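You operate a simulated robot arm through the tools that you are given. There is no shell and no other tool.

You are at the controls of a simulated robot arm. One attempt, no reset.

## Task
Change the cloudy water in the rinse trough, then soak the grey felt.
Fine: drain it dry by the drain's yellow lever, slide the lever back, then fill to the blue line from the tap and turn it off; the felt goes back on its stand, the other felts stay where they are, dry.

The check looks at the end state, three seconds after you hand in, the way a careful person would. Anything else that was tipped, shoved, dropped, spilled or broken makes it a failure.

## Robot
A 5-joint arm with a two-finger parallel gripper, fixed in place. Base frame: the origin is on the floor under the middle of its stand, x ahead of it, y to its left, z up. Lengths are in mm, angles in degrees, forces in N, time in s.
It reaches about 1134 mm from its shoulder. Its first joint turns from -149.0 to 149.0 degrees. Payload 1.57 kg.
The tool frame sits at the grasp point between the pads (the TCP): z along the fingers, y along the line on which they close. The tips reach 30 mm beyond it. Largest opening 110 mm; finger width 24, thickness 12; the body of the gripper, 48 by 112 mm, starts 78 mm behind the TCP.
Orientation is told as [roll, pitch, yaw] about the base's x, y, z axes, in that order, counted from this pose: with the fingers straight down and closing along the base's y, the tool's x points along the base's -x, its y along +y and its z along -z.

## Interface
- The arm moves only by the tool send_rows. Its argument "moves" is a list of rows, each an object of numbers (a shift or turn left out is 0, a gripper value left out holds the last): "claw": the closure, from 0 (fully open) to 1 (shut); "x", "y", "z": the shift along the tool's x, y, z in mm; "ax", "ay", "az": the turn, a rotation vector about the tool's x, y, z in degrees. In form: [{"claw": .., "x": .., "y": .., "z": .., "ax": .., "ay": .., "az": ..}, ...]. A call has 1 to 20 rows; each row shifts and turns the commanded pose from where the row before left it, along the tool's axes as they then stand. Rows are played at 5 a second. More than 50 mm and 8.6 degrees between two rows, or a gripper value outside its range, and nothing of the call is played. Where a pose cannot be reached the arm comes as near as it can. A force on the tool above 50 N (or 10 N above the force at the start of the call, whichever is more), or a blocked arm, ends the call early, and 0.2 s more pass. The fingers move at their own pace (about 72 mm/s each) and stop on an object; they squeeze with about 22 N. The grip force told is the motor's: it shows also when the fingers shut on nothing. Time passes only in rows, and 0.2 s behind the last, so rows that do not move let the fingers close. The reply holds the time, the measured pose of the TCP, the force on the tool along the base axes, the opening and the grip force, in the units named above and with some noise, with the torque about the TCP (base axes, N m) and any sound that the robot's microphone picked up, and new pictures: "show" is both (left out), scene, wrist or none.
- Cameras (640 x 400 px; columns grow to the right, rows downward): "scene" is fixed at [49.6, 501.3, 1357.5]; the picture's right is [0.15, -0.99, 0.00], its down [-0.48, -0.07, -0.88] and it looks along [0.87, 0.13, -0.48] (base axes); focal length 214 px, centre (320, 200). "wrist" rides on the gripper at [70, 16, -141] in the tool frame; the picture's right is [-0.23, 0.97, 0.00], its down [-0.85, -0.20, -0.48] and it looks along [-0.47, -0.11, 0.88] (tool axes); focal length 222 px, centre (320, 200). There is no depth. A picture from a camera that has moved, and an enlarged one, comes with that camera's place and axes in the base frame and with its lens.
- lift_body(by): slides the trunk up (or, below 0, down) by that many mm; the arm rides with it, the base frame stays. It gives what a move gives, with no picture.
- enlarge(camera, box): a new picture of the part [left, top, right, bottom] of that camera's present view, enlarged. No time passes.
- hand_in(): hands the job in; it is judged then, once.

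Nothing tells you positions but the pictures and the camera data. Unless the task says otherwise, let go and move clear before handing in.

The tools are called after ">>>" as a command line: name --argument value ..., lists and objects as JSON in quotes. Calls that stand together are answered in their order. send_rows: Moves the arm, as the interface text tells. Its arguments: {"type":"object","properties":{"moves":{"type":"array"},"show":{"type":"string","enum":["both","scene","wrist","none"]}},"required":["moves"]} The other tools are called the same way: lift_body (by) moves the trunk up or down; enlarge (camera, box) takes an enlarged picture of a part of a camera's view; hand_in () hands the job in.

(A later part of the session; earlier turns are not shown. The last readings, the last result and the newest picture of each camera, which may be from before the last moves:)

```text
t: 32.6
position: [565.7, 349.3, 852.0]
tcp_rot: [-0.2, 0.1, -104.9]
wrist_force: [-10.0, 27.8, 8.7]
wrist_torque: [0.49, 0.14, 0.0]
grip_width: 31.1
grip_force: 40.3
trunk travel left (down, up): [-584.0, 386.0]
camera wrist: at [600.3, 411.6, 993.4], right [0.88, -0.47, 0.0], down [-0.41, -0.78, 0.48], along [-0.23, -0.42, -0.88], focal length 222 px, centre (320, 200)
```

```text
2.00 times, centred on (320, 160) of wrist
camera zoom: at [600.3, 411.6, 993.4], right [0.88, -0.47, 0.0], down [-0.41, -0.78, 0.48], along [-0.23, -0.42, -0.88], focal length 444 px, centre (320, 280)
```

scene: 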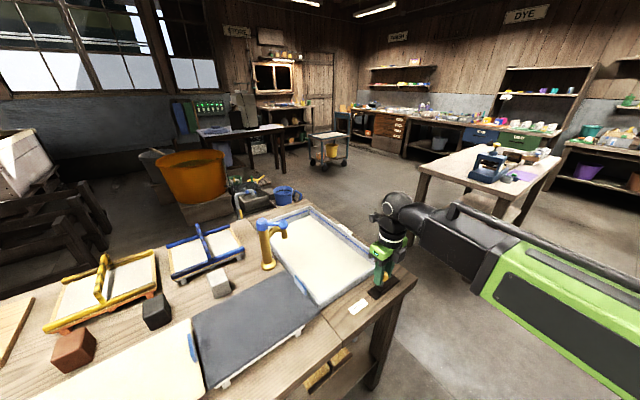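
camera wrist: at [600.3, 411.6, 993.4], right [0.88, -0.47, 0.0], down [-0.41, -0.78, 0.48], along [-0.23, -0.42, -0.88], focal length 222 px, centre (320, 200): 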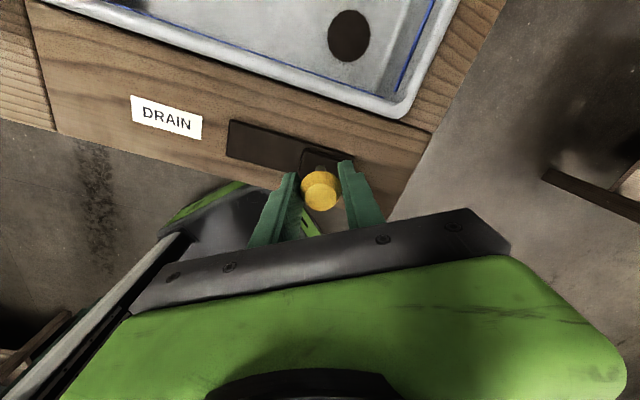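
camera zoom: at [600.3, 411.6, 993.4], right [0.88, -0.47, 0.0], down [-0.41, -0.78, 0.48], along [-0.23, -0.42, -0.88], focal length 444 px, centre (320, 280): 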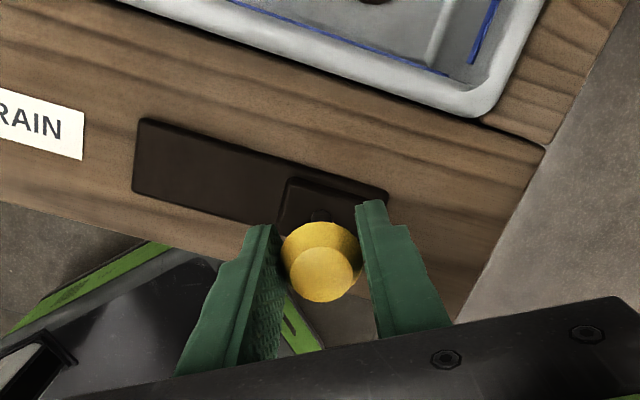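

The lever is back against its stop. I'll relax, release, and rise clear.

>>> send_rows --moves '[{"x": 1.2, "y": -2.1}, {"claw": 0}, {"claw": 0}, {"claw": 0}, {"claw": 0}]' --show "none"

>>> lift_body --by 230

>>> enlarge --camera "wrist" --box '[60, 0, 480, 260]'

>>> enlarge --camera "scene" --box '[240, 190, 420, 310]'

```text
t: 33.8
position: [567.8, 347.4, 851.5]
tcp_rot: [-0.1, 0.0, -104.9]
wrist_force: [-0.5, 0.3, 0.0]
wrist_torque: [-0.02, -0.02, -0.01]
grip_width: 110.1
grip_force: 0.0
trunk travel left (down, up): [-584.0, 386.0]
```

```text
t: 36.2
position: [567.0, 347.4, 1080.7]
tcp_rot: [0.0, 0.0, -105.0]
wrist_force: [0.4, 0.8, -0.5]
wrist_torque: [0.0, -0.03, 0.03]
grip_width: 110.0
grip_force: 0.0
trunk travel left (down, up): [-814.0, 156.0]
```

```text
1.52 times, centred on (270, 130) of wrist
camera zoom: at [600.1, 410.9, 1223.1], right [0.88, -0.47, 0.0], down [-0.41, -0.77, 0.48], along [-0.23, -0.42, -0.88], focal length 338 px, centre (396, 307)
```

zoom: 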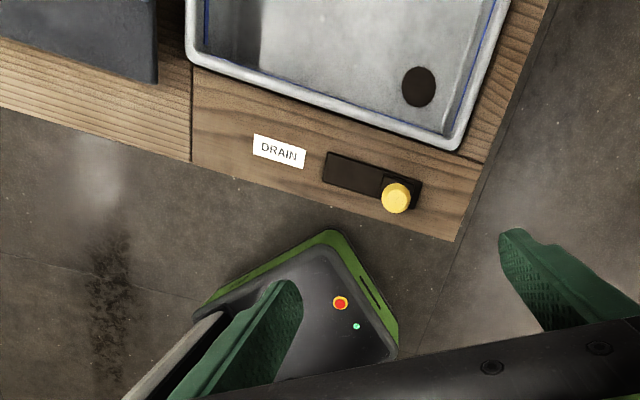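

```text
3.33 times, centred on (330, 250) of scene
camera zoom: at [49.6, 501.3, 1357.5], right [0.15, -0.99, 0.0], down [-0.48, -0.07, -0.88], along [0.87, 0.13, -0.48], focal length 715 px, centre (287, 33)
```

zoom: 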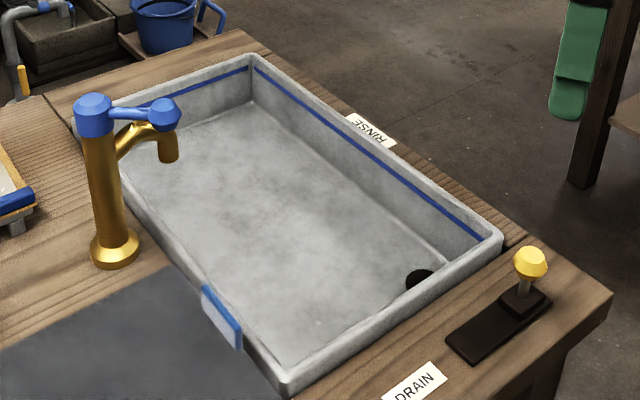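

The lever is back, the drain is shut and the trough is empty. Next I'll move toward the tap for a close look at its handle.

>>> send_rows --moves '[{"x": 40, "y": -17.7}, {"x": 40, "y": -17.7}, {"x": 40, "y": -17.7}, {"x": 40, "y": -17.7}, {"x": 40, "y": -17.7}, {"x": 40, "y": -17.7}, {"x": 40, "y": -17.7}, {}]'

>>> enlarge --camera "wrist" --box '[200, 0, 480, 175]'

```text
t: 38.0
position: [520.4, 650.3, 1080.9]
tcp_rot: [0.0, -0.1, -105.0]
wrist_force: [-0.1, 0.8, -0.2]
wrist_torque: [-0.04, 0.0, 0.03]
grip_width: 110.2
grip_force: 0.0
trunk travel left (down, up): [-814.0, 156.0]
camera wrist: at [555.0, 713.2, 1223.3], right [0.88, -0.47, 0.0], down [-0.41, -0.77, 0.48], along [-0.23, -0.42, -0.88], focal length 222 px, centre (320, 200)
```

scene: 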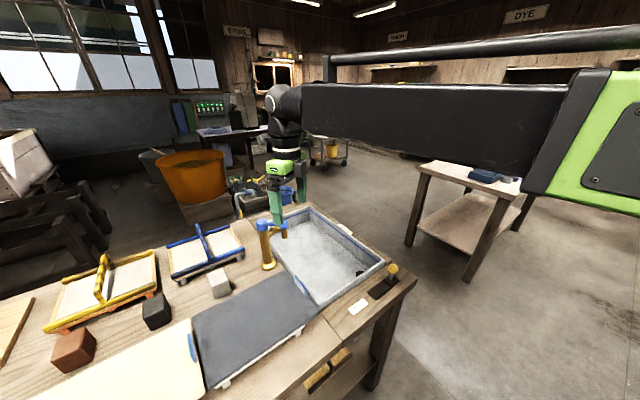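
wrist: 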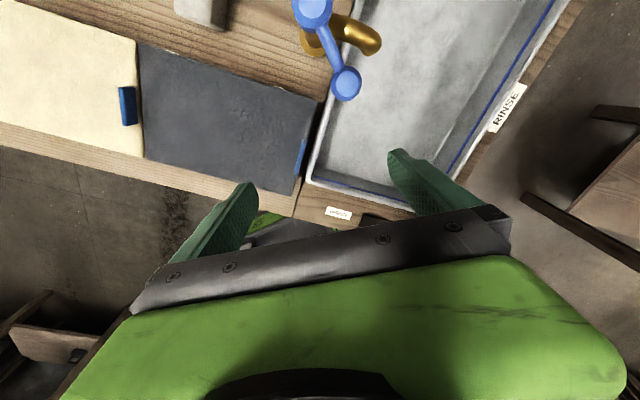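

```text
2.29 times, centred on (340, 88) of wrist
camera zoom: at [555.0, 713.2, 1223.3], right [0.88, -0.47, 0.0], down [-0.41, -0.77, 0.48], along [-0.23, -0.42, -0.88], focal length 508 px, centre (274, 457)
```

zoom: 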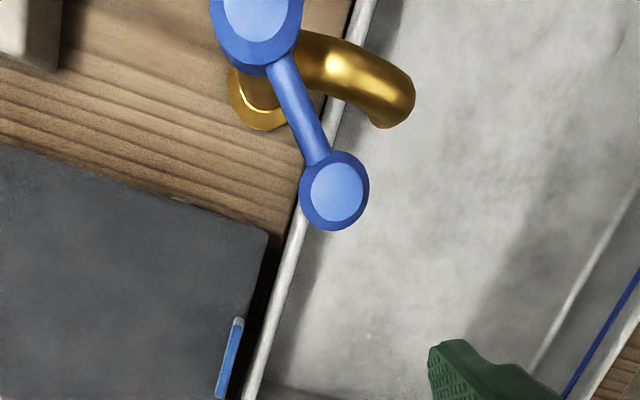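

The handle is a horizontal lever with a knob at about (576, 697, 971), pivoting near (577, 766) and roughly 45° off the spout. I'll position over the knob with the fingers straddling it.

>>> send_rows --moves '[{"x": 30, "y": 21}, {"x": 30, "y": 21}, {"az": -7.5}, {"az": -7.5}, {}]'

>>> enlarge --camera "wrist" --box '[160, 60, 480, 260]'

>>> enlarge --camera "scene" --box '[220, 150, 360, 280]'

```text
t: 39.2
position: [576.4, 697.1, 1082.0]
tcp_rot: [0.0, 0.0, -89.9]
wrist_force: [0.5, -0.7, -0.7]
wrist_torque: [-0.02, -0.01, -0.01]
grip_width: 110.0
grip_force: 0.1
trunk travel left (down, up): [-814.0, 156.0]
camera wrist: at [592.4, 766.9, 1223.2], right [0.97, -0.23, 0.0], down [-0.2, -0.86, 0.48], along [-0.11, -0.47, -0.88], focal length 222 px, centre (320, 200)
```

scene: 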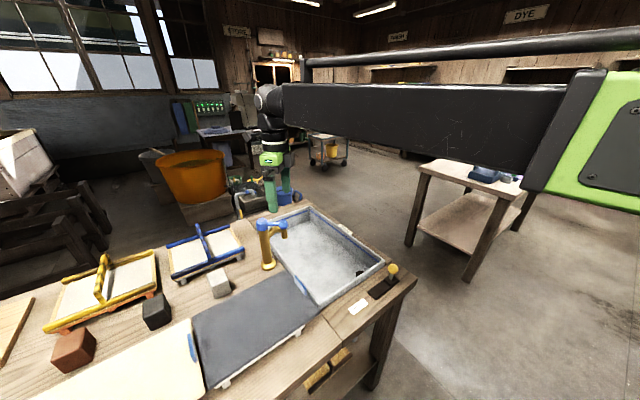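
wrist: 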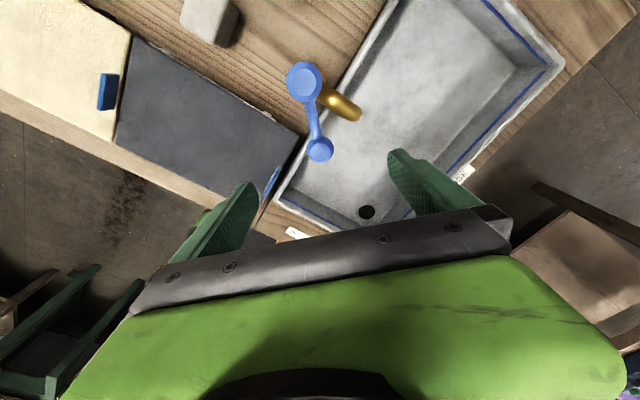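

```text
2.00 times, centred on (320, 160) of wrist
camera zoom: at [592.4, 766.9, 1223.2], right [0.97, -0.23, 0.0], down [-0.2, -0.86, 0.48], along [-0.11, -0.47, -0.88], focal length 444 px, centre (320, 280)
```

zoom: 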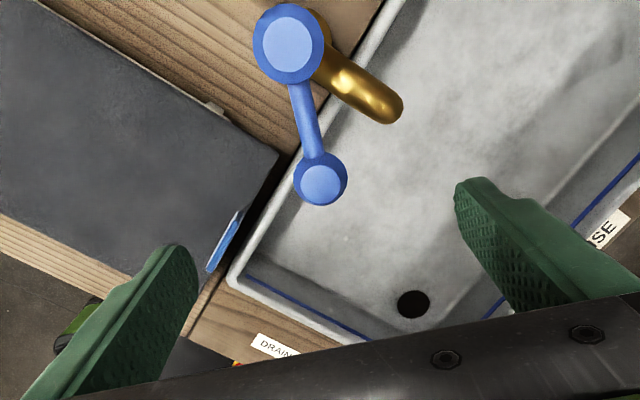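

```text
3.08 times, centred on (290, 215) of scene
camera zoom: at [49.6, 501.3, 1357.5], right [0.15, -0.99, 0.0], down [-0.48, -0.07, -0.88], along [0.87, 0.13, -0.48], focal length 660 px, centre (412, 154)
```

zoom: 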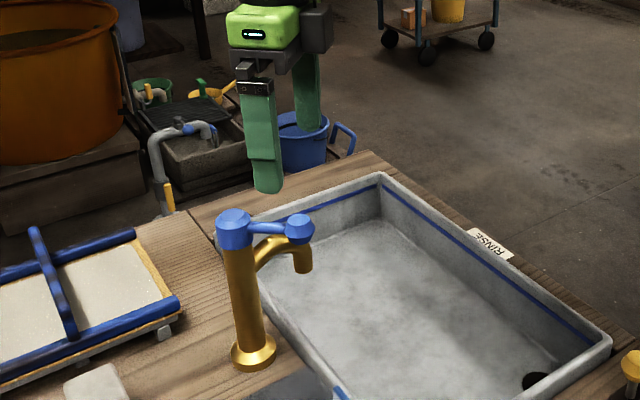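

The alignment looks good, so I'll lower to the knob's height and close on it.

>>> lift_body --by -100

>>> enlarge --camera "wrist" --box '[160, 60, 480, 260]'

>>> enlarge --camera "scene" --box '[220, 170, 340, 280]'

```text
t: 40.5
position: [576.2, 697.5, 980.8]
tcp_rot: [0.0, -0.1, -90.0]
wrist_force: [-0.2, -0.1, -1.2]
wrist_torque: [0.04, 0.01, 0.01]
grip_width: 110.2
grip_force: 0.1
trunk travel left (down, up): [-714.0, 256.0]
```

```text
2.00 times, centred on (320, 160) of wrist
camera zoom: at [592.5, 766.9, 1123.2], right [0.97, -0.23, 0.0], down [-0.2, -0.86, 0.48], along [-0.11, -0.47, -0.88], focal length 444 px, centre (320, 280)
```

zoom: 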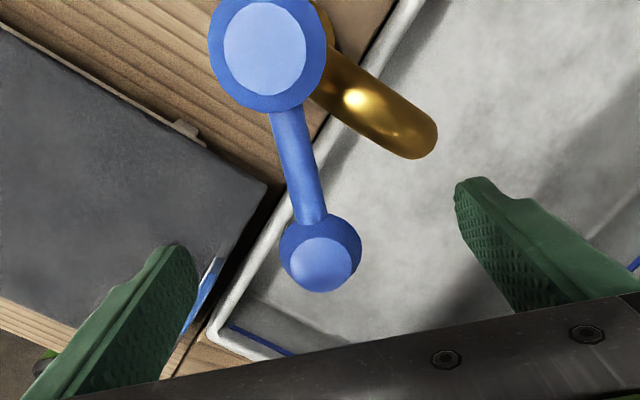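

```text
3.64 times, centred on (280, 225) of scene
camera zoom: at [49.6, 501.3, 1357.5], right [0.15, -0.99, 0.0], down [-0.48, -0.07, -0.88], along [0.87, 0.13, -0.48], focal length 780 px, centre (466, 109)
```

zoom: 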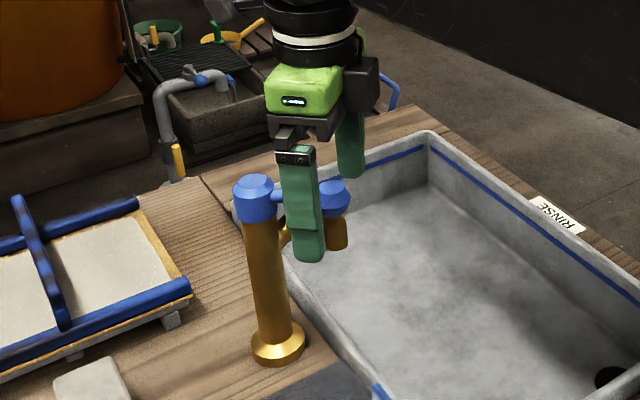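

>>> send_rows --moves '[{"claw": 1}, {"claw": 1}, {"claw": 1}, {"claw": 1}, {"claw": 1}]' --show "none"

>>> enlarge --camera "wrist" --box '[160, 60, 480, 260]'

```text
t: 41.7
position: [577.0, 697.1, 981.1]
tcp_rot: [0.0, 0.0, -90.0]
wrist_force: [0.3, 0.2, 0.6]
wrist_torque: [-0.04, 0.01, 0.01]
grip_width: 31.3
grip_force: 40.3
trunk travel left (down, up): [-714.0, 256.0]
```

```text
2.00 times, centred on (320, 160) of wrist
camera zoom: at [592.5, 767.0, 1123.1], right [0.97, -0.23, 0.0], down [-0.2, -0.86, 0.48], along [-0.11, -0.47, -0.88], focal length 444 px, centre (320, 280)
```

zoom: 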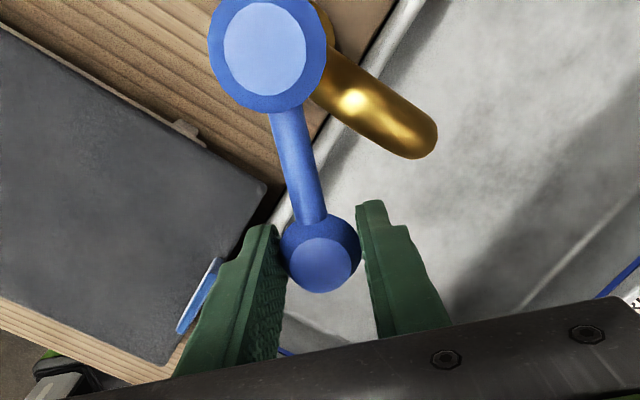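

I have the lever knob. I'll try a small turn counter-clockwise toward the spout to see if it moves freely.

>>> send_rows --moves '[{"x": 0.1, "y": 3.8, "az": -3}, {"x": 0.1, "y": 3.8, "az": -3}, {}]' --show "none"

>>> enlarge --camera "scene" --box '[220, 170, 400, 300]'

```text
t: 42.5
position: [577.1, 699.8, 982.1]
tcp_rot: [-0.7, -0.1, -83.6]
wrist_force: [-15.5, -2.9, -12.9]
wrist_torque: [0.25, 0.47, 0.07]
grip_width: 31.2
grip_force: 40.3
trunk travel left (down, up): [-714.0, 256.0]
stopped in row 3: the force on the tool passed its limit at 52 N (the readings are from after the stop); the commanded pose is now the measured one
```

```text
3.08 times, centred on (310, 235) of scene
camera zoom: at [49.6, 501.3, 1357.5], right [0.15, -0.99, 0.0], down [-0.48, -0.07, -0.88], along [0.87, 0.13, -0.48], focal length 660 px, centre (351, 92)
```

zoom: 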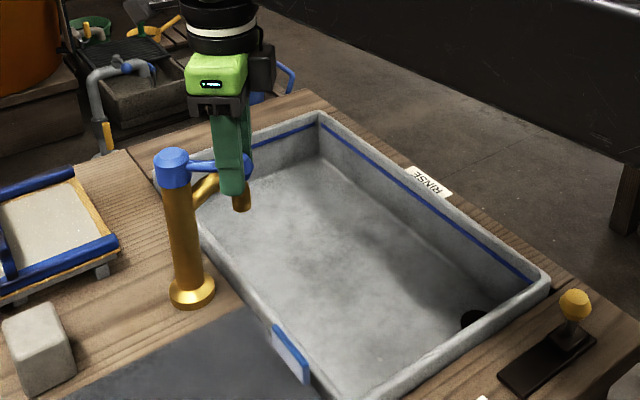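

It's blocked that way, so the handle must turn clockwise, away from the spout. Trying a small turn in that direction.

>>> send_rows --moves '[{"x": -1.0, "y": -1.5, "az": 3}, {"x": -1.0, "y": -1, "az": 3.4}, {"x": 0.1, "y": -3.8, "az": 3}, {}]' --show "none"

>>> enlarge --camera "wrist" --box '[160, 60, 480, 260]'

```text
t: 43.5
position: [573.8, 695.9, 981.0]
tcp_rot: [-0.4, 0.0, -93.4]
wrist_force: [2.4, 20.8, 15.4]
wrist_torque: [0.61, -0.08, -0.13]
grip_width: 31.3
grip_force: 40.0
trunk travel left (down, up): [-714.0, 256.0]
```

```text
2.00 times, centred on (320, 160) of wrist
camera zoom: at [595.3, 765.5, 1123.2], right [0.96, -0.28, -0.01], down [-0.24, -0.84, 0.48], along [-0.14, -0.46, -0.88], focal length 444 px, centre (320, 280)
```

zoom: 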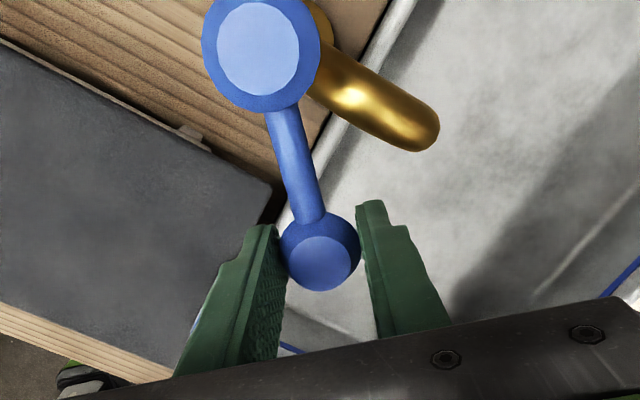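

It moves freely clockwise. I'll correct the radius a little and keep turning while watching for water.

>>> send_rows --moves '[{"x": 1.5}, {"x": 0.2, "y": -5, "az": 4}, {"x": 0.2, "y": -5, "az": 4}, {"x": 0.2, "y": -5, "az": 4}]' --show "none"

>>> enlarge --camera "scene" --box '[220, 170, 400, 300]'

>>> enlarge --camera "wrist" --box '[160, 60, 480, 260]'

```text
t: 44.5
position: [560.3, 698.4, 980.0]
tcp_rot: [-0.4, -0.3, -105.2]
wrist_force: [3.7, 10.6, 10.6]
wrist_torque: [0.24, -0.12, -0.08]
grip_width: 31.1
grip_force: 40.9
trunk travel left (down, up): [-714.0, 256.0]
```

```text
3.08 times, centred on (310, 235) of scene
camera zoom: at [49.6, 501.3, 1357.5], right [0.15, -0.99, 0.0], down [-0.48, -0.07, -0.88], along [0.87, 0.13, -0.48], focal length 660 px, centre (351, 92)
```

zoom: 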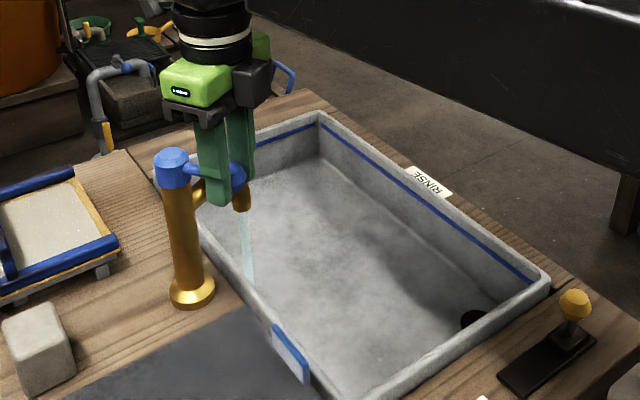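

```text
2.00 times, centred on (320, 160) of wrist
camera zoom: at [594.6, 762.2, 1122.7], right [0.88, -0.48, -0.01], down [-0.41, -0.77, 0.48], along [-0.23, -0.42, -0.87], focal length 444 px, centre (320, 280)
```

zoom: 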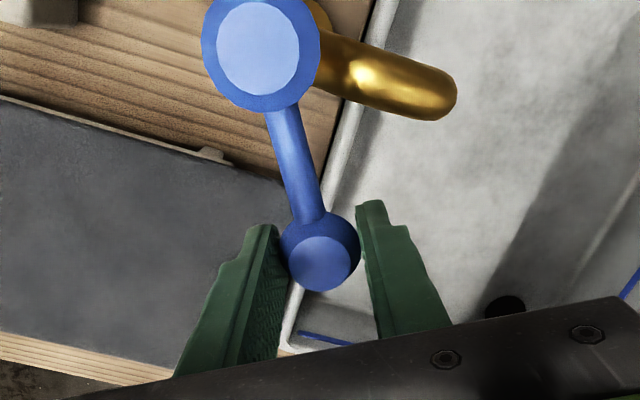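

Water is flowing. I'll hold this opening and watch the fill rate.

>>> send_rows --moves '[{}, {}, {}, {}, {}, {}, {}, {}, {}, {}]' --show "none"

>>> enlarge --camera "scene" --box '[220, 170, 400, 300]'

```text
t: 46.7
position: [559.7, 698.6, 980.9]
tcp_rot: [-0.4, -0.2, -105.1]
wrist_force: [1.1, 1.7, 2.5]
wrist_torque: [0.0, -0.01, 0.02]
grip_width: 31.2
grip_force: 40.1
trunk travel left (down, up): [-714.0, 256.0]
```

```text
3.08 times, centred on (310, 235) of scene
camera zoom: at [49.6, 501.3, 1357.5], right [0.15, -0.99, 0.0], down [-0.48, -0.07, -0.88], along [0.87, 0.13, -0.48], focal length 660 px, centre (351, 92)
```

zoom: 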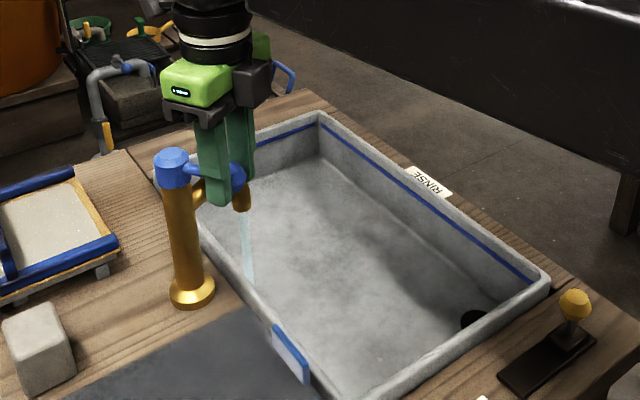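

>>> send_rows --moves '[{}, {}, {}, {}, {}, {}, {}, {}, {}, {}, {}, {}, {}, {}, {}]' --show "none"

>>> enlarge --camera "scene" --box '[260, 195, 380, 275]'

>>> enlarge --camera "wrist" --box '[300, 0, 560, 170]'

```text
t: 49.9
position: [560.7, 698.3, 981.0]
tcp_rot: [-0.4, -0.2, -105.2]
wrist_force: [-1.3, -7.1, -4.4]
wrist_torque: [-0.17, 0.0, -0.01]
grip_width: 31.1
grip_force: 40.7
trunk travel left (down, up): [-714.0, 256.0]
```

```text
5.00 times, centred on (320, 235) of scene
camera zoom: at [49.6, 501.3, 1357.5], right [0.15, -0.99, 0.0], down [-0.48, -0.07, -0.88], along [0.87, 0.13, -0.48], focal length 1072 px, centre (320, 25)
```

zoom: 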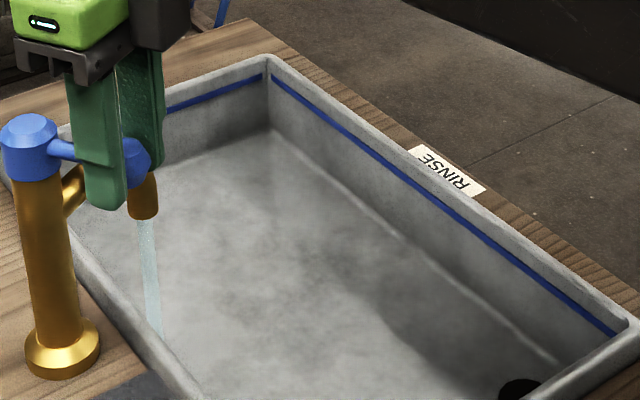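

```text
2.35 times, centred on (430, 85) of wrist
camera zoom: at [594.7, 762.1, 1122.7], right [0.88, -0.47, -0.01], down [-0.41, -0.77, 0.48], along [-0.23, -0.42, -0.87], focal length 523 px, centre (61, 471)
```

zoom: 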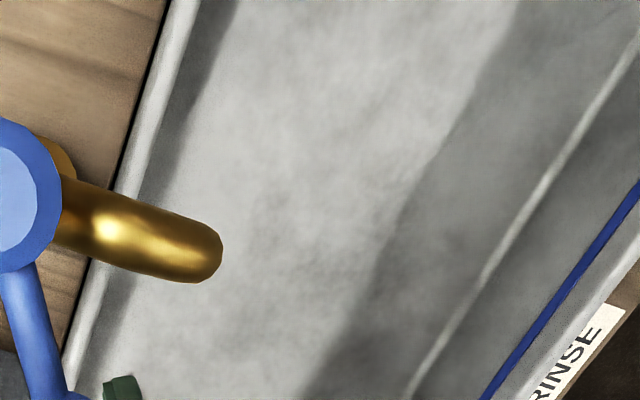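

The level isn't visibly rising yet, so I'll open the tap further.

>>> send_rows --moves '[{"x": 0.25, "y": -6.27, "az": 5}, {"x": 0.25, "y": -6.27, "az": 5}, {"x": 0.25, "y": -6.27, "az": 5}, {"x": 0.25, "y": -6.27, "az": 5}, {}]' --show "none"

>>> enlarge --camera "scene" --box '[240, 195, 380, 290]'

```text
t: 51.1
position: [544.0, 704.5, 981.9]
tcp_rot: [-0.4, -0.5, -117.8]
wrist_force: [2.6, -8.7, -3.3]
wrist_torque: [-0.35, -0.01, -0.4]
grip_width: 31.2
grip_force: 40.4
out of reach, approached as far as the arm can: row 3, 4
trunk travel left (down, up): [-714.0, 256.0]
```

```text
4.21 times, centred on (310, 242) of scene
camera zoom: at [49.6, 501.3, 1357.5], right [0.15, -0.99, 0.0], down [-0.48, -0.07, -0.88], along [0.87, 0.13, -0.48], focal length 903 px, centre (362, 21)
```

zoom: 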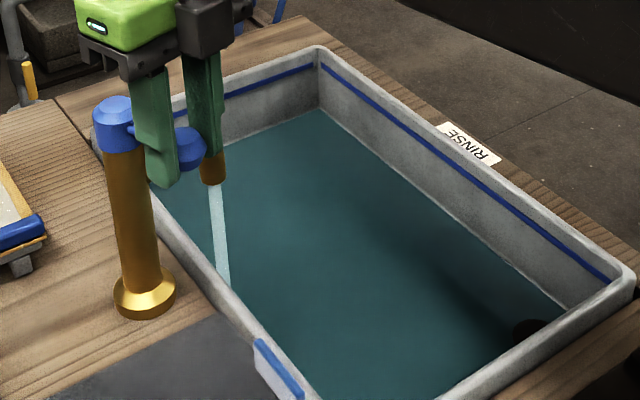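

The water now shows as teal at the bottom and is rising. I'll hold this opening and monitor.

>>> send_rows --moves '[{}, {}, {}, {}, {}, {}, {}, {}, {}, {}]' --show "none"

>>> enlarge --camera "scene" --box '[240, 195, 380, 290]'

```text
t: 53.3
position: [544.8, 703.3, 980.5]
tcp_rot: [-0.4, -0.4, -117.6]
wrist_force: [0.3, -5.3, -2.1]
wrist_torque: [-0.04, -0.03, -0.18]
grip_width: 31.4
grip_force: 40.6
trunk travel left (down, up): [-714.0, 256.0]
```

```text
4.21 times, centred on (310, 242) of scene
camera zoom: at [49.6, 501.3, 1357.5], right [0.15, -0.99, 0.0], down [-0.48, -0.07, -0.88], along [0.87, 0.13, -0.48], focal length 903 px, centre (362, 21)
```

zoom: 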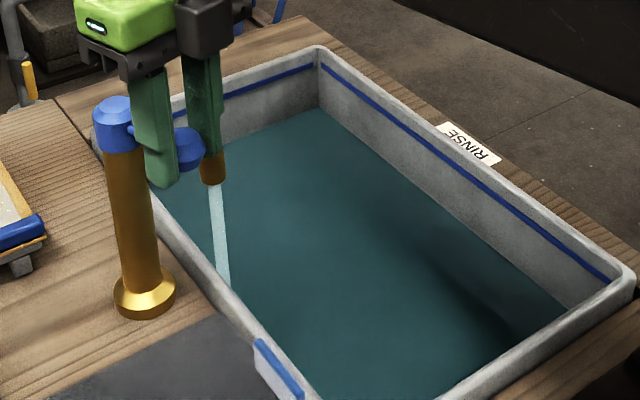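

>>> send_rows --moves '[{}, {}, {}, {}, {}, {}, {}, {}, {}, {}, {}, {}, {}, {}, {}, {}, {}, {}, {}, {}]' --show "none"

>>> enlarge --camera "scene" --box '[270, 195, 390, 290]'

```text
t: 57.5
position: [543.9, 704.6, 981.7]
tcp_rot: [-0.4, -0.5, -117.7]
wrist_force: [-0.6, -1.0, -0.3]
wrist_torque: [-0.03, -0.02, 0.01]
grip_width: 31.4
grip_force: 39.6
trunk travel left (down, up): [-714.0, 256.0]
```

```text
4.21 times, centred on (330, 242) of scene
camera zoom: at [49.6, 501.3, 1357.5], right [0.15, -0.99, 0.0], down [-0.48, -0.07, -0.88], along [0.87, 0.13, -0.48], focal length 903 px, centre (278, 21)
```

zoom: 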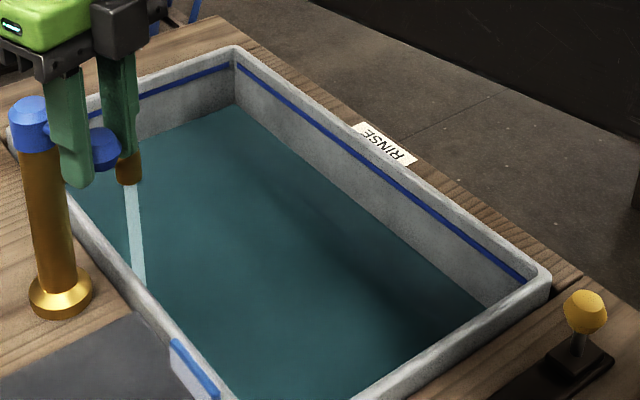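

The level is at roughly z≈724 against the blue line at about 780, rising at around 1 mm/s. I'll keep waiting with checks.

>>> send_rows --moves '[{}, {}, {}, {}, {}, {}, {}, {}, {}, {}, {}, {}, {}, {}, {}, {}, {}, {}, {}, {}]' --show "none"

>>> send_rows --moves '[{}, {}, {}, {}, {}, {}, {}, {}, {}, {}, {}, {}, {}, {}, {}, {}, {}, {}, {}, {}]' --show "none"

>>> enlarge --camera "scene" --box '[270, 195, 390, 290]'

```text
t: 61.7
position: [544.1, 703.3, 980.8]
tcp_rot: [-0.4, -0.4, -117.6]
wrist_force: [-1.2, 0.8, 1.2]
wrist_torque: [0.03, -0.02, -0.01]
grip_width: 31.2
grip_force: 40.6
trunk travel left (down, up): [-714.0, 256.0]
```

```text
t: 65.9
position: [544.0, 704.9, 981.6]
tcp_rot: [-0.4, -0.4, -117.7]
wrist_force: [-0.6, 0.1, 0.5]
wrist_torque: [0.04, -0.05, -0.01]
grip_width: 31.2
grip_force: 39.5
trunk travel left (down, up): [-714.0, 256.0]
```

```text
4.21 times, centred on (330, 242) of scene
camera zoom: at [49.6, 501.3, 1357.5], right [0.15, -0.99, 0.0], down [-0.48, -0.07, -0.88], along [0.87, 0.13, -0.48], focal length 903 px, centre (278, 21)
```

zoom: 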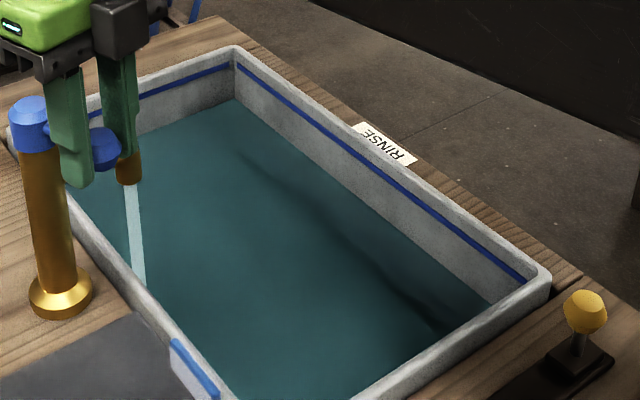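

>>> send_rows --moves '[{}, {}, {}, {}, {}, {}, {}, {}, {}, {}, {}, {}, {}, {}, {}, {}, {}, {}, {}, {}]' --show "none"

>>> send_rows --moves '[{}, {}, {}, {}, {}, {}, {}, {}, {}, {}, {}, {}, {}, {}, {}, {}, {}, {}, {}, {}]' --show "none"

>>> send_rows --moves '[{}, {}, {}, {}, {}, {}, {}, {}, {}, {}, {}, {}, {}, {}, {}, {}, {}, {}, {}, {}]' --show "none"

>>> send_rows --moves '[{}, {}, {}, {}, {}, {}, {}, {}, {}, {}, {}, {}, {}, {}, {}, {}, {}, {}, {}, {}]' --show "none"

>>> enlarge --camera "scene" --box '[270, 195, 390, 290]'

>>> enlarge --camera "wrist" --box '[300, 0, 640, 200]'

```text
t: 70.1
position: [544.9, 703.7, 980.7]
tcp_rot: [-0.4, -0.4, -117.6]
wrist_force: [1.2, -0.4, 0.7]
wrist_torque: [-0.04, 0.02, 0.0]
grip_width: 31.3
grip_force: 40.6
trunk travel left (down, up): [-714.0, 256.0]
```

```text
t: 74.3
position: [543.4, 704.7, 980.3]
tcp_rot: [-0.3, -0.4, -117.6]
wrist_force: [0.6, -0.7, 1.9]
wrist_torque: [-0.01, -0.02, 0.02]
grip_width: 31.1
grip_force: 40.2
trunk travel left (down, up): [-714.0, 256.0]
```

```text
t: 78.5
position: [544.8, 703.9, 980.8]
tcp_rot: [-0.4, -0.4, -117.5]
wrist_force: [-0.2, -0.4, 1.6]
wrist_torque: [-0.02, 0.04, 0.03]
grip_width: 31.2
grip_force: 39.7
trunk travel left (down, up): [-714.0, 256.0]
```

```text
t: 82.7
position: [544.1, 704.3, 980.9]
tcp_rot: [-0.4, -0.4, -117.6]
wrist_force: [0.3, -0.2, 0.4]
wrist_torque: [0.01, 0.02, -0.07]
grip_width: 31.1
grip_force: 40.5
trunk travel left (down, up): [-714.0, 256.0]
```

```text
4.21 times, centred on (330, 242) of scene
camera zoom: at [49.6, 501.3, 1357.5], right [0.15, -0.99, 0.0], down [-0.48, -0.07, -0.88], along [0.87, 0.13, -0.48], focal length 903 px, centre (278, 21)
```

zoom: 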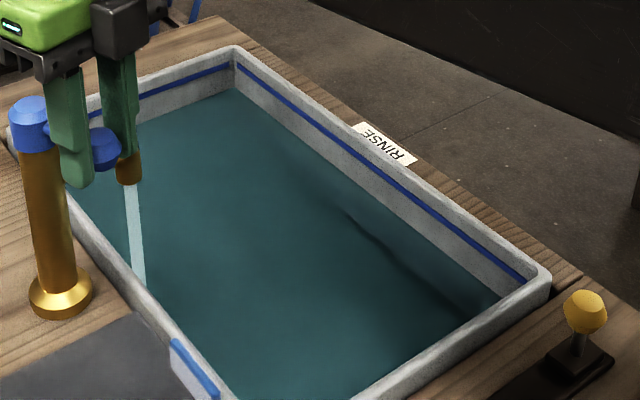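

```text
1.88 times, centred on (470, 100) of wrist
camera zoom: at [592.3, 759.1, 1122.7], right [0.76, -0.65, -0.01], down [-0.57, -0.66, 0.49], along [-0.32, -0.36, -0.87], focal length 418 px, centre (38, 388)
```

zoom: 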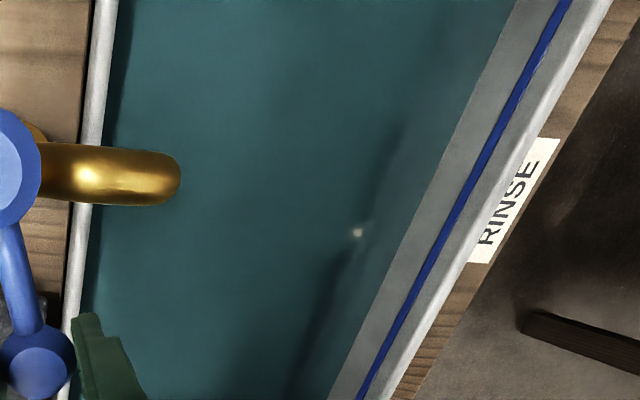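

>>> send_rows --moves '[{}, {}, {}, {}, {}, {}, {}, {}, {}, {}, {}, {}, {}, {}, {}, {}, {}, {}, {}, {}]' --show "none"

>>> send_rows --moves '[{}, {}, {}, {}, {}, {}, {}, {}, {}, {}, {}, {}, {}, {}, {}, {}, {}, {}, {}, {}]' --show "none"

>>> send_rows --moves '[{}, {}, {}, {}, {}, {}, {}, {}, {}, {}, {}, {}, {}, {}, {}, {}, {}, {}, {}, {}]' --show "none"

>>> send_rows --moves '[{}, {}, {}, {}, {}, {}, {}, {}, {}, {}, {}, {}, {}, {}, {}, {}, {}, {}, {}, {}]' --show "none"

>>> enlarge --camera "scene" --box '[270, 195, 390, 290]'

>>> enlarge --camera "wrist" --box '[300, 0, 640, 200]'

```text
t: 86.9
position: [543.6, 704.1, 981.1]
tcp_rot: [-0.3, -0.5, -117.6]
wrist_force: [0.5, 0.5, 0.8]
wrist_torque: [0.0, 0.01, 0.0]
grip_width: 31.0
grip_force: 40.0
trunk travel left (down, up): [-714.0, 256.0]
```

```text
t: 91.1
position: [545.3, 705.1, 980.5]
tcp_rot: [-0.4, -0.4, -117.6]
wrist_force: [0.5, -0.2, 0.2]
wrist_torque: [0.0, -0.01, -0.02]
grip_width: 31.5
grip_force: 40.4
trunk travel left (down, up): [-714.0, 256.0]
```

```text
t: 95.3
position: [544.0, 704.8, 981.0]
tcp_rot: [-0.4, -0.3, -117.6]
wrist_force: [0.3, -0.7, 0.1]
wrist_torque: [-0.03, -0.02, 0.02]
grip_width: 31.4
grip_force: 39.4
trunk travel left (down, up): [-714.0, 256.0]
```

```text
t: 99.5
position: [544.6, 704.2, 981.1]
tcp_rot: [-0.4, -0.3, -117.6]
wrist_force: [-1.6, -0.6, 0.8]
wrist_torque: [-0.01, 0.03, -0.02]
grip_width: 31.1
grip_force: 39.9
trunk travel left (down, up): [-714.0, 256.0]
```

```text
4.21 times, centred on (330, 242) of scene
camera zoom: at [49.6, 501.3, 1357.5], right [0.15, -0.99, 0.0], down [-0.48, -0.07, -0.88], along [0.87, 0.13, -0.48], focal length 903 px, centre (278, 21)
```

zoom: 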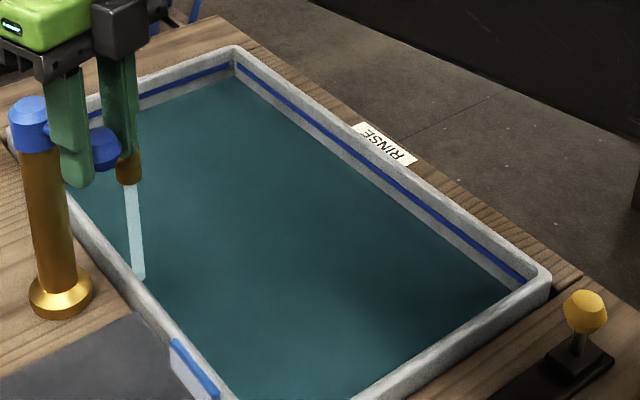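

```text
1.88 times, centred on (470, 100) of wrist
camera zoom: at [592.3, 759.2, 1122.6], right [0.76, -0.65, -0.01], down [-0.57, -0.66, 0.49], along [-0.32, -0.36, -0.87], focal length 418 px, centre (38, 388)
```

zoom: 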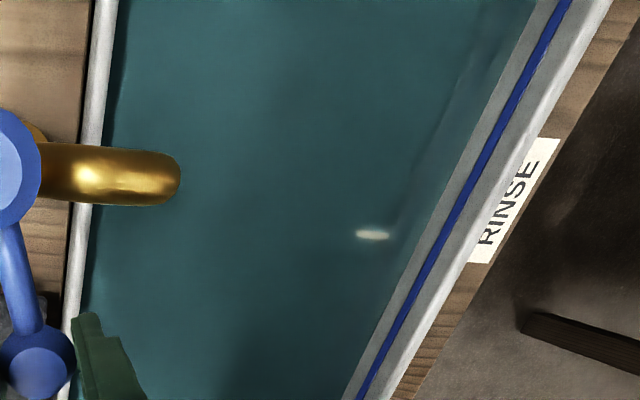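

About 14 mm remain. I'll wait two more cycles and then check closely.

>>> send_rows --moves '[{}, {}, {}, {}, {}, {}, {}, {}, {}, {}, {}, {}, {}, {}, {}, {}, {}, {}, {}, {}]' --show "none"

>>> send_rows --moves '[{}, {}, {}, {}, {}, {}, {}, {}, {}, {}, {}, {}, {}, {}, {}, {}, {}, {}, {}, {}]' --show "none"

>>> enlarge --camera "scene" --box '[300, 200, 380, 260]'

>>> enlarge --camera "wrist" --box '[480, 0, 640, 120]'

```text
t: 103.7
position: [545.5, 703.5, 980.6]
tcp_rot: [-0.4, -0.4, -117.6]
wrist_force: [0.0, 0.6, 0.3]
wrist_torque: [0.01, 0.02, 0.01]
grip_width: 31.3
grip_force: 40.0
trunk travel left (down, up): [-714.0, 256.0]
```

```text
t: 107.9
position: [544.0, 703.9, 980.3]
tcp_rot: [-0.5, -0.5, -117.7]
wrist_force: [-0.6, -0.2, 0.5]
wrist_torque: [0.01, 0.0, 0.03]
grip_width: 31.1
grip_force: 40.0
trunk travel left (down, up): [-714.0, 256.0]
```

```text
6.67 times, centred on (340, 230) of scene
camera zoom: at [49.6, 501.3, 1357.5], right [0.15, -0.99, 0.0], down [-0.48, -0.07, -0.88], along [0.87, 0.13, -0.48], focal length 1430 px, centre (187, 0)
```

zoom: 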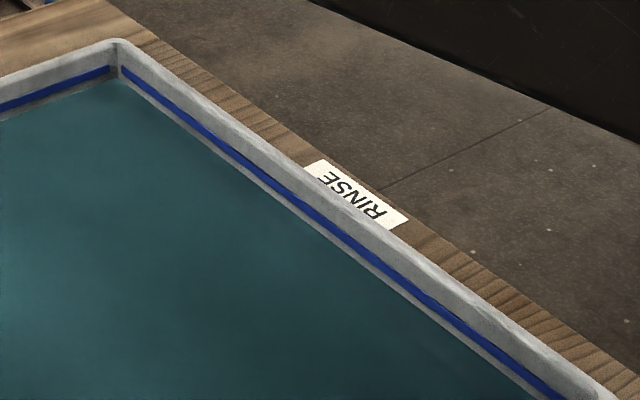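

```text
3.33 times, centred on (560, 60) of wrist
camera zoom: at [592.3, 759.2, 1122.6], right [0.76, -0.65, -0.01], down [-0.57, -0.66, 0.49], along [-0.32, -0.36, -0.87], focal length 740 px, centre (-480, 667)
```

zoom: 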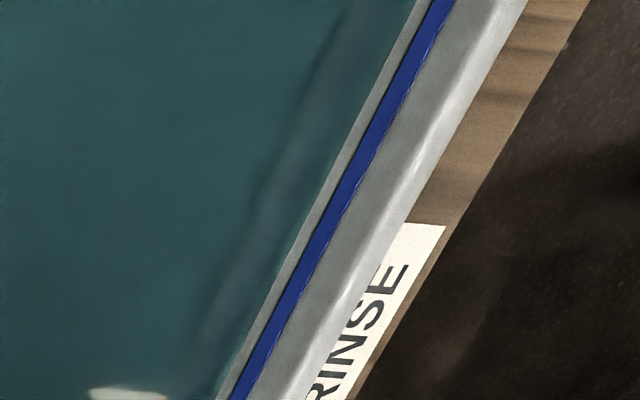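

Very close now. One more cycle, then I'll recheck before closing the tap.

>>> send_rows --moves '[{}, {}, {}, {}, {}, {}, {}, {}, {}, {}, {}, {}, {}, {}, {}, {}, {}, {}, {}, {}]' --show "none"

>>> enlarge --camera "scene" --box '[300, 200, 380, 260]'

>>> enlarge --camera "wrist" --box '[480, 0, 640, 120]'

```text
t: 112.1
position: [543.9, 704.9, 981.3]
tcp_rot: [-0.3, -0.3, -117.7]
wrist_force: [-0.3, -0.8, 1.2]
wrist_torque: [0.0, 0.04, 0.0]
grip_width: 31.1
grip_force: 40.6
trunk travel left (down, up): [-714.0, 256.0]
```

```text
6.67 times, centred on (340, 230) of scene
camera zoom: at [49.6, 501.3, 1357.5], right [0.15, -0.99, 0.0], down [-0.48, -0.07, -0.88], along [0.87, 0.13, -0.48], focal length 1430 px, centre (187, 0)
```

zoom: 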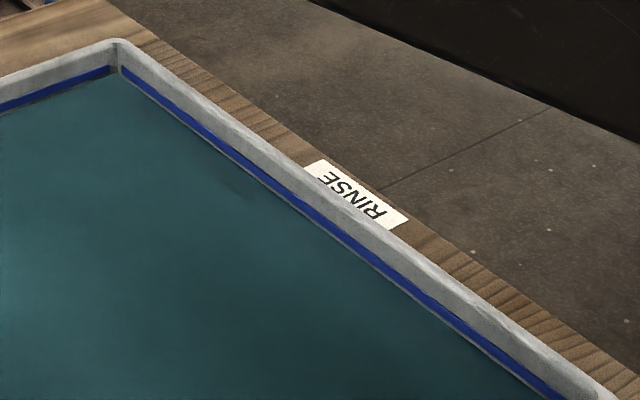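

```text
3.33 times, centred on (560, 60) of wrist
camera zoom: at [592.3, 759.2, 1122.6], right [0.76, -0.65, -0.01], down [-0.57, -0.66, 0.49], along [-0.32, -0.36, -0.87], focal length 740 px, centre (-480, 667)
```

zoom: 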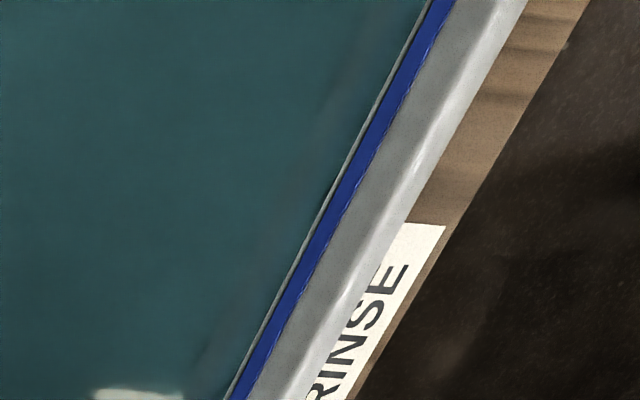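

The water is just under the line, and closing adds a little more. I'll wait one more short cycle, then turn the tap back to its closed stop.

>>> send_rows --moves '[{}, {}, {}, {}, {}, {}, {}, {}, {}, {}, {}, {}, {}, {}, {}, {}, {}, {}]' --show "none"

>>> send_rows --moves '[{"x": 0.33, "y": 6.79, "az": -5.52}, {"x": 0.33, "y": 6.79, "az": -5.52}, {"x": 0.33, "y": 6.79, "az": -5.52}, {"x": 0.33, "y": 6.79, "az": -5.52}, {"x": 0.33, "y": 6.79, "az": -5.52}, {}]' --show "none"

>>> enlarge --camera "scene" --box '[240, 190, 380, 290]'

>>> enlarge --camera "wrist" --box '[160, 0, 640, 260]'

```text
t: 115.9
position: [545.1, 704.6, 981.7]
tcp_rot: [-0.5, -0.4, -117.7]
wrist_force: [-0.5, 0.5, 0.5]
wrist_torque: [0.01, -0.05, 0.01]
grip_width: 31.3
grip_force: 40.5
trunk travel left (down, up): [-714.0, 256.0]
```

```text
t: 117.3
position: [576.7, 697.2, 980.9]
tcp_rot: [-0.6, 0.0, -90.0]
wrist_force: [-2.2, 4.8, 3.2]
wrist_torque: [0.0, 0.04, -0.28]
grip_width: 31.2
grip_force: 40.1
trunk travel left (down, up): [-714.0, 256.0]
```

```text
4.00 times, centred on (310, 240) of scene
camera zoom: at [49.6, 501.3, 1357.5], right [0.15, -0.99, 0.0], down [-0.48, -0.07, -0.88], along [0.87, 0.13, -0.48], focal length 858 px, centre (360, 40)
```

zoom: 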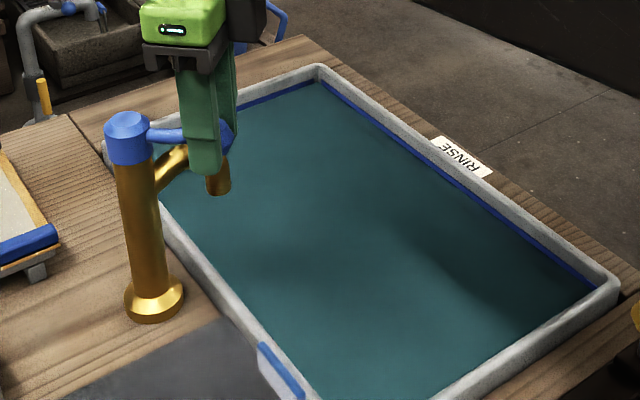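

```text
1.33 times, centred on (400, 130) of wrist
camera zoom: at [594.2, 766.7, 1122.8], right [0.97, -0.23, -0.01], down [-0.19, -0.85, 0.48], along [-0.12, -0.47, -0.88], focal length 296 px, centre (213, 293)
```

zoom: 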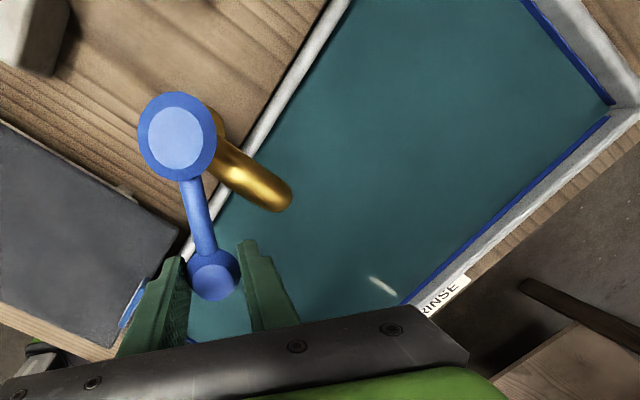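

The stream has stopped and the level is at the blue line. A gentle extra push to make sure the tap is against its closed stop, then I'll check the level.

>>> send_rows --moves '[{"y": 1.2, "az": -1}, {"y": 0.8}, {}]' --show "none"

>>> enlarge --camera "scene" --box '[300, 200, 380, 260]'

>>> enlarge --camera "wrist" --box '[440, 0, 640, 150]'

>>> enlarge --camera "scene" --box '[250, 200, 310, 260]'

```text
t: 118.1
position: [577.7, 696.5, 980.6]
tcp_rot: [-0.6, -0.3, -88.8]
wrist_force: [-22.6, -7.7, -16.6]
wrist_torque: [0.5, 0.32, 0.34]
grip_width: 31.5
grip_force: 40.1
trunk travel left (down, up): [-714.0, 256.0]
```

```text
6.67 times, centred on (340, 230) of scene
camera zoom: at [49.6, 501.3, 1357.5], right [0.15, -0.99, 0.0], down [-0.48, -0.07, -0.88], along [0.87, 0.13, -0.48], focal length 1430 px, centre (187, 0)
```

zoom: 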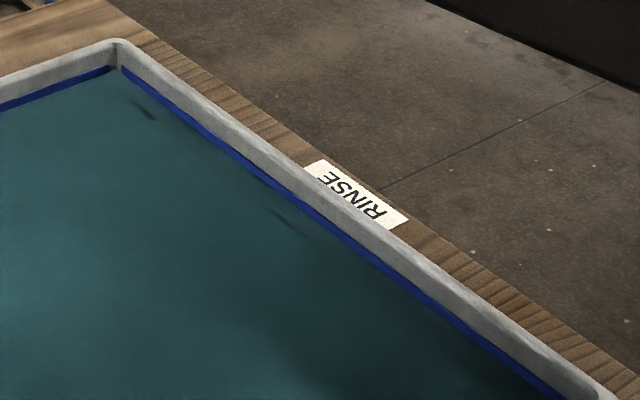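

```text
2.67 times, centred on (540, 75) of wrist
camera zoom: at [593.7, 767.3, 1122.7], right [0.98, -0.21, -0.01], down [-0.18, -0.86, 0.48], along [-0.11, -0.47, -0.87], focal length 592 px, centre (-267, 533)
```

zoom: 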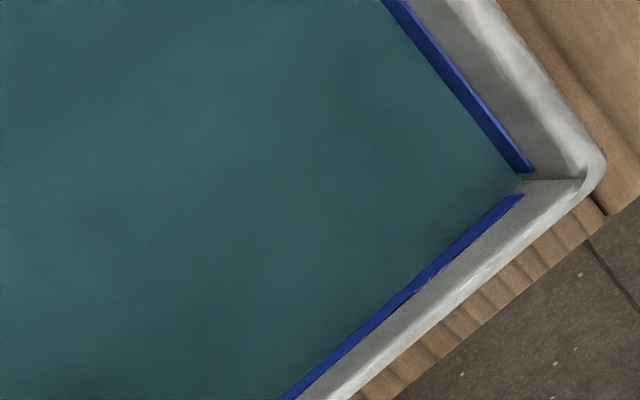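

```text
6.67 times, centred on (280, 230) of scene
camera zoom: at [49.6, 501.3, 1357.5], right [0.15, -0.99, 0.0], down [-0.48, -0.07, -0.88], along [0.87, 0.13, -0.48], focal length 1430 px, centre (587, 0)
```

zoom: 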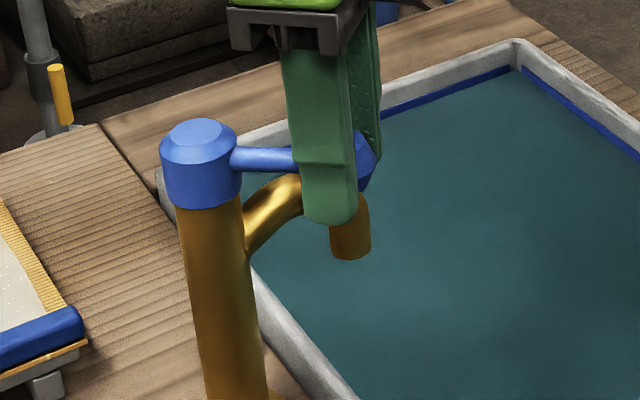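

The tap is off and the water is at the blue line. I'll release the handle and rise clear, then go look at the felt's tab.

>>> send_rows --moves '[{"y": -1.6, "az": 1}, {"claw": 0}, {"claw": 0}, {"claw": 0}, {"claw": 0}]' --show "none"

>>> lift_body --by 120

>>> enlarge --camera "scene" --box '[220, 170, 400, 310]'

```text
t: 119.3
position: [578.9, 695.4, 980.7]
tcp_rot: [-0.5, -0.1, -90.0]
wrist_force: [-0.3, -1.4, 1.1]
wrist_torque: [0.0, 0.01, 0.01]
grip_width: 109.8
grip_force: 0.0
trunk travel left (down, up): [-714.0, 256.0]
```

```text
t: 120.8
position: [577.5, 697.0, 1101.3]
tcp_rot: [-0.5, -0.1, -90.0]
wrist_force: [0.0, 0.3, 0.2]
wrist_torque: [0.01, 0.04, 0.03]
grip_width: 110.1
grip_force: 0.0
trunk travel left (down, up): [-834.0, 136.0]
```

```text
2.86 times, centred on (310, 240) of scene
camera zoom: at [49.6, 501.3, 1357.5], right [0.15, -0.99, 0.0], down [-0.48, -0.07, -0.88], along [0.87, 0.13, -0.48], focal length 613 px, centre (349, 86)
```

zoom: 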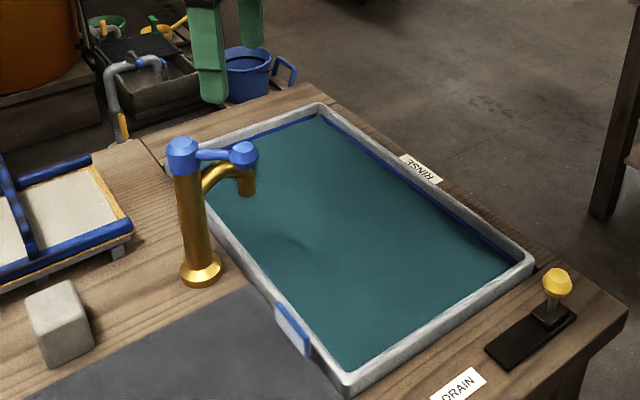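

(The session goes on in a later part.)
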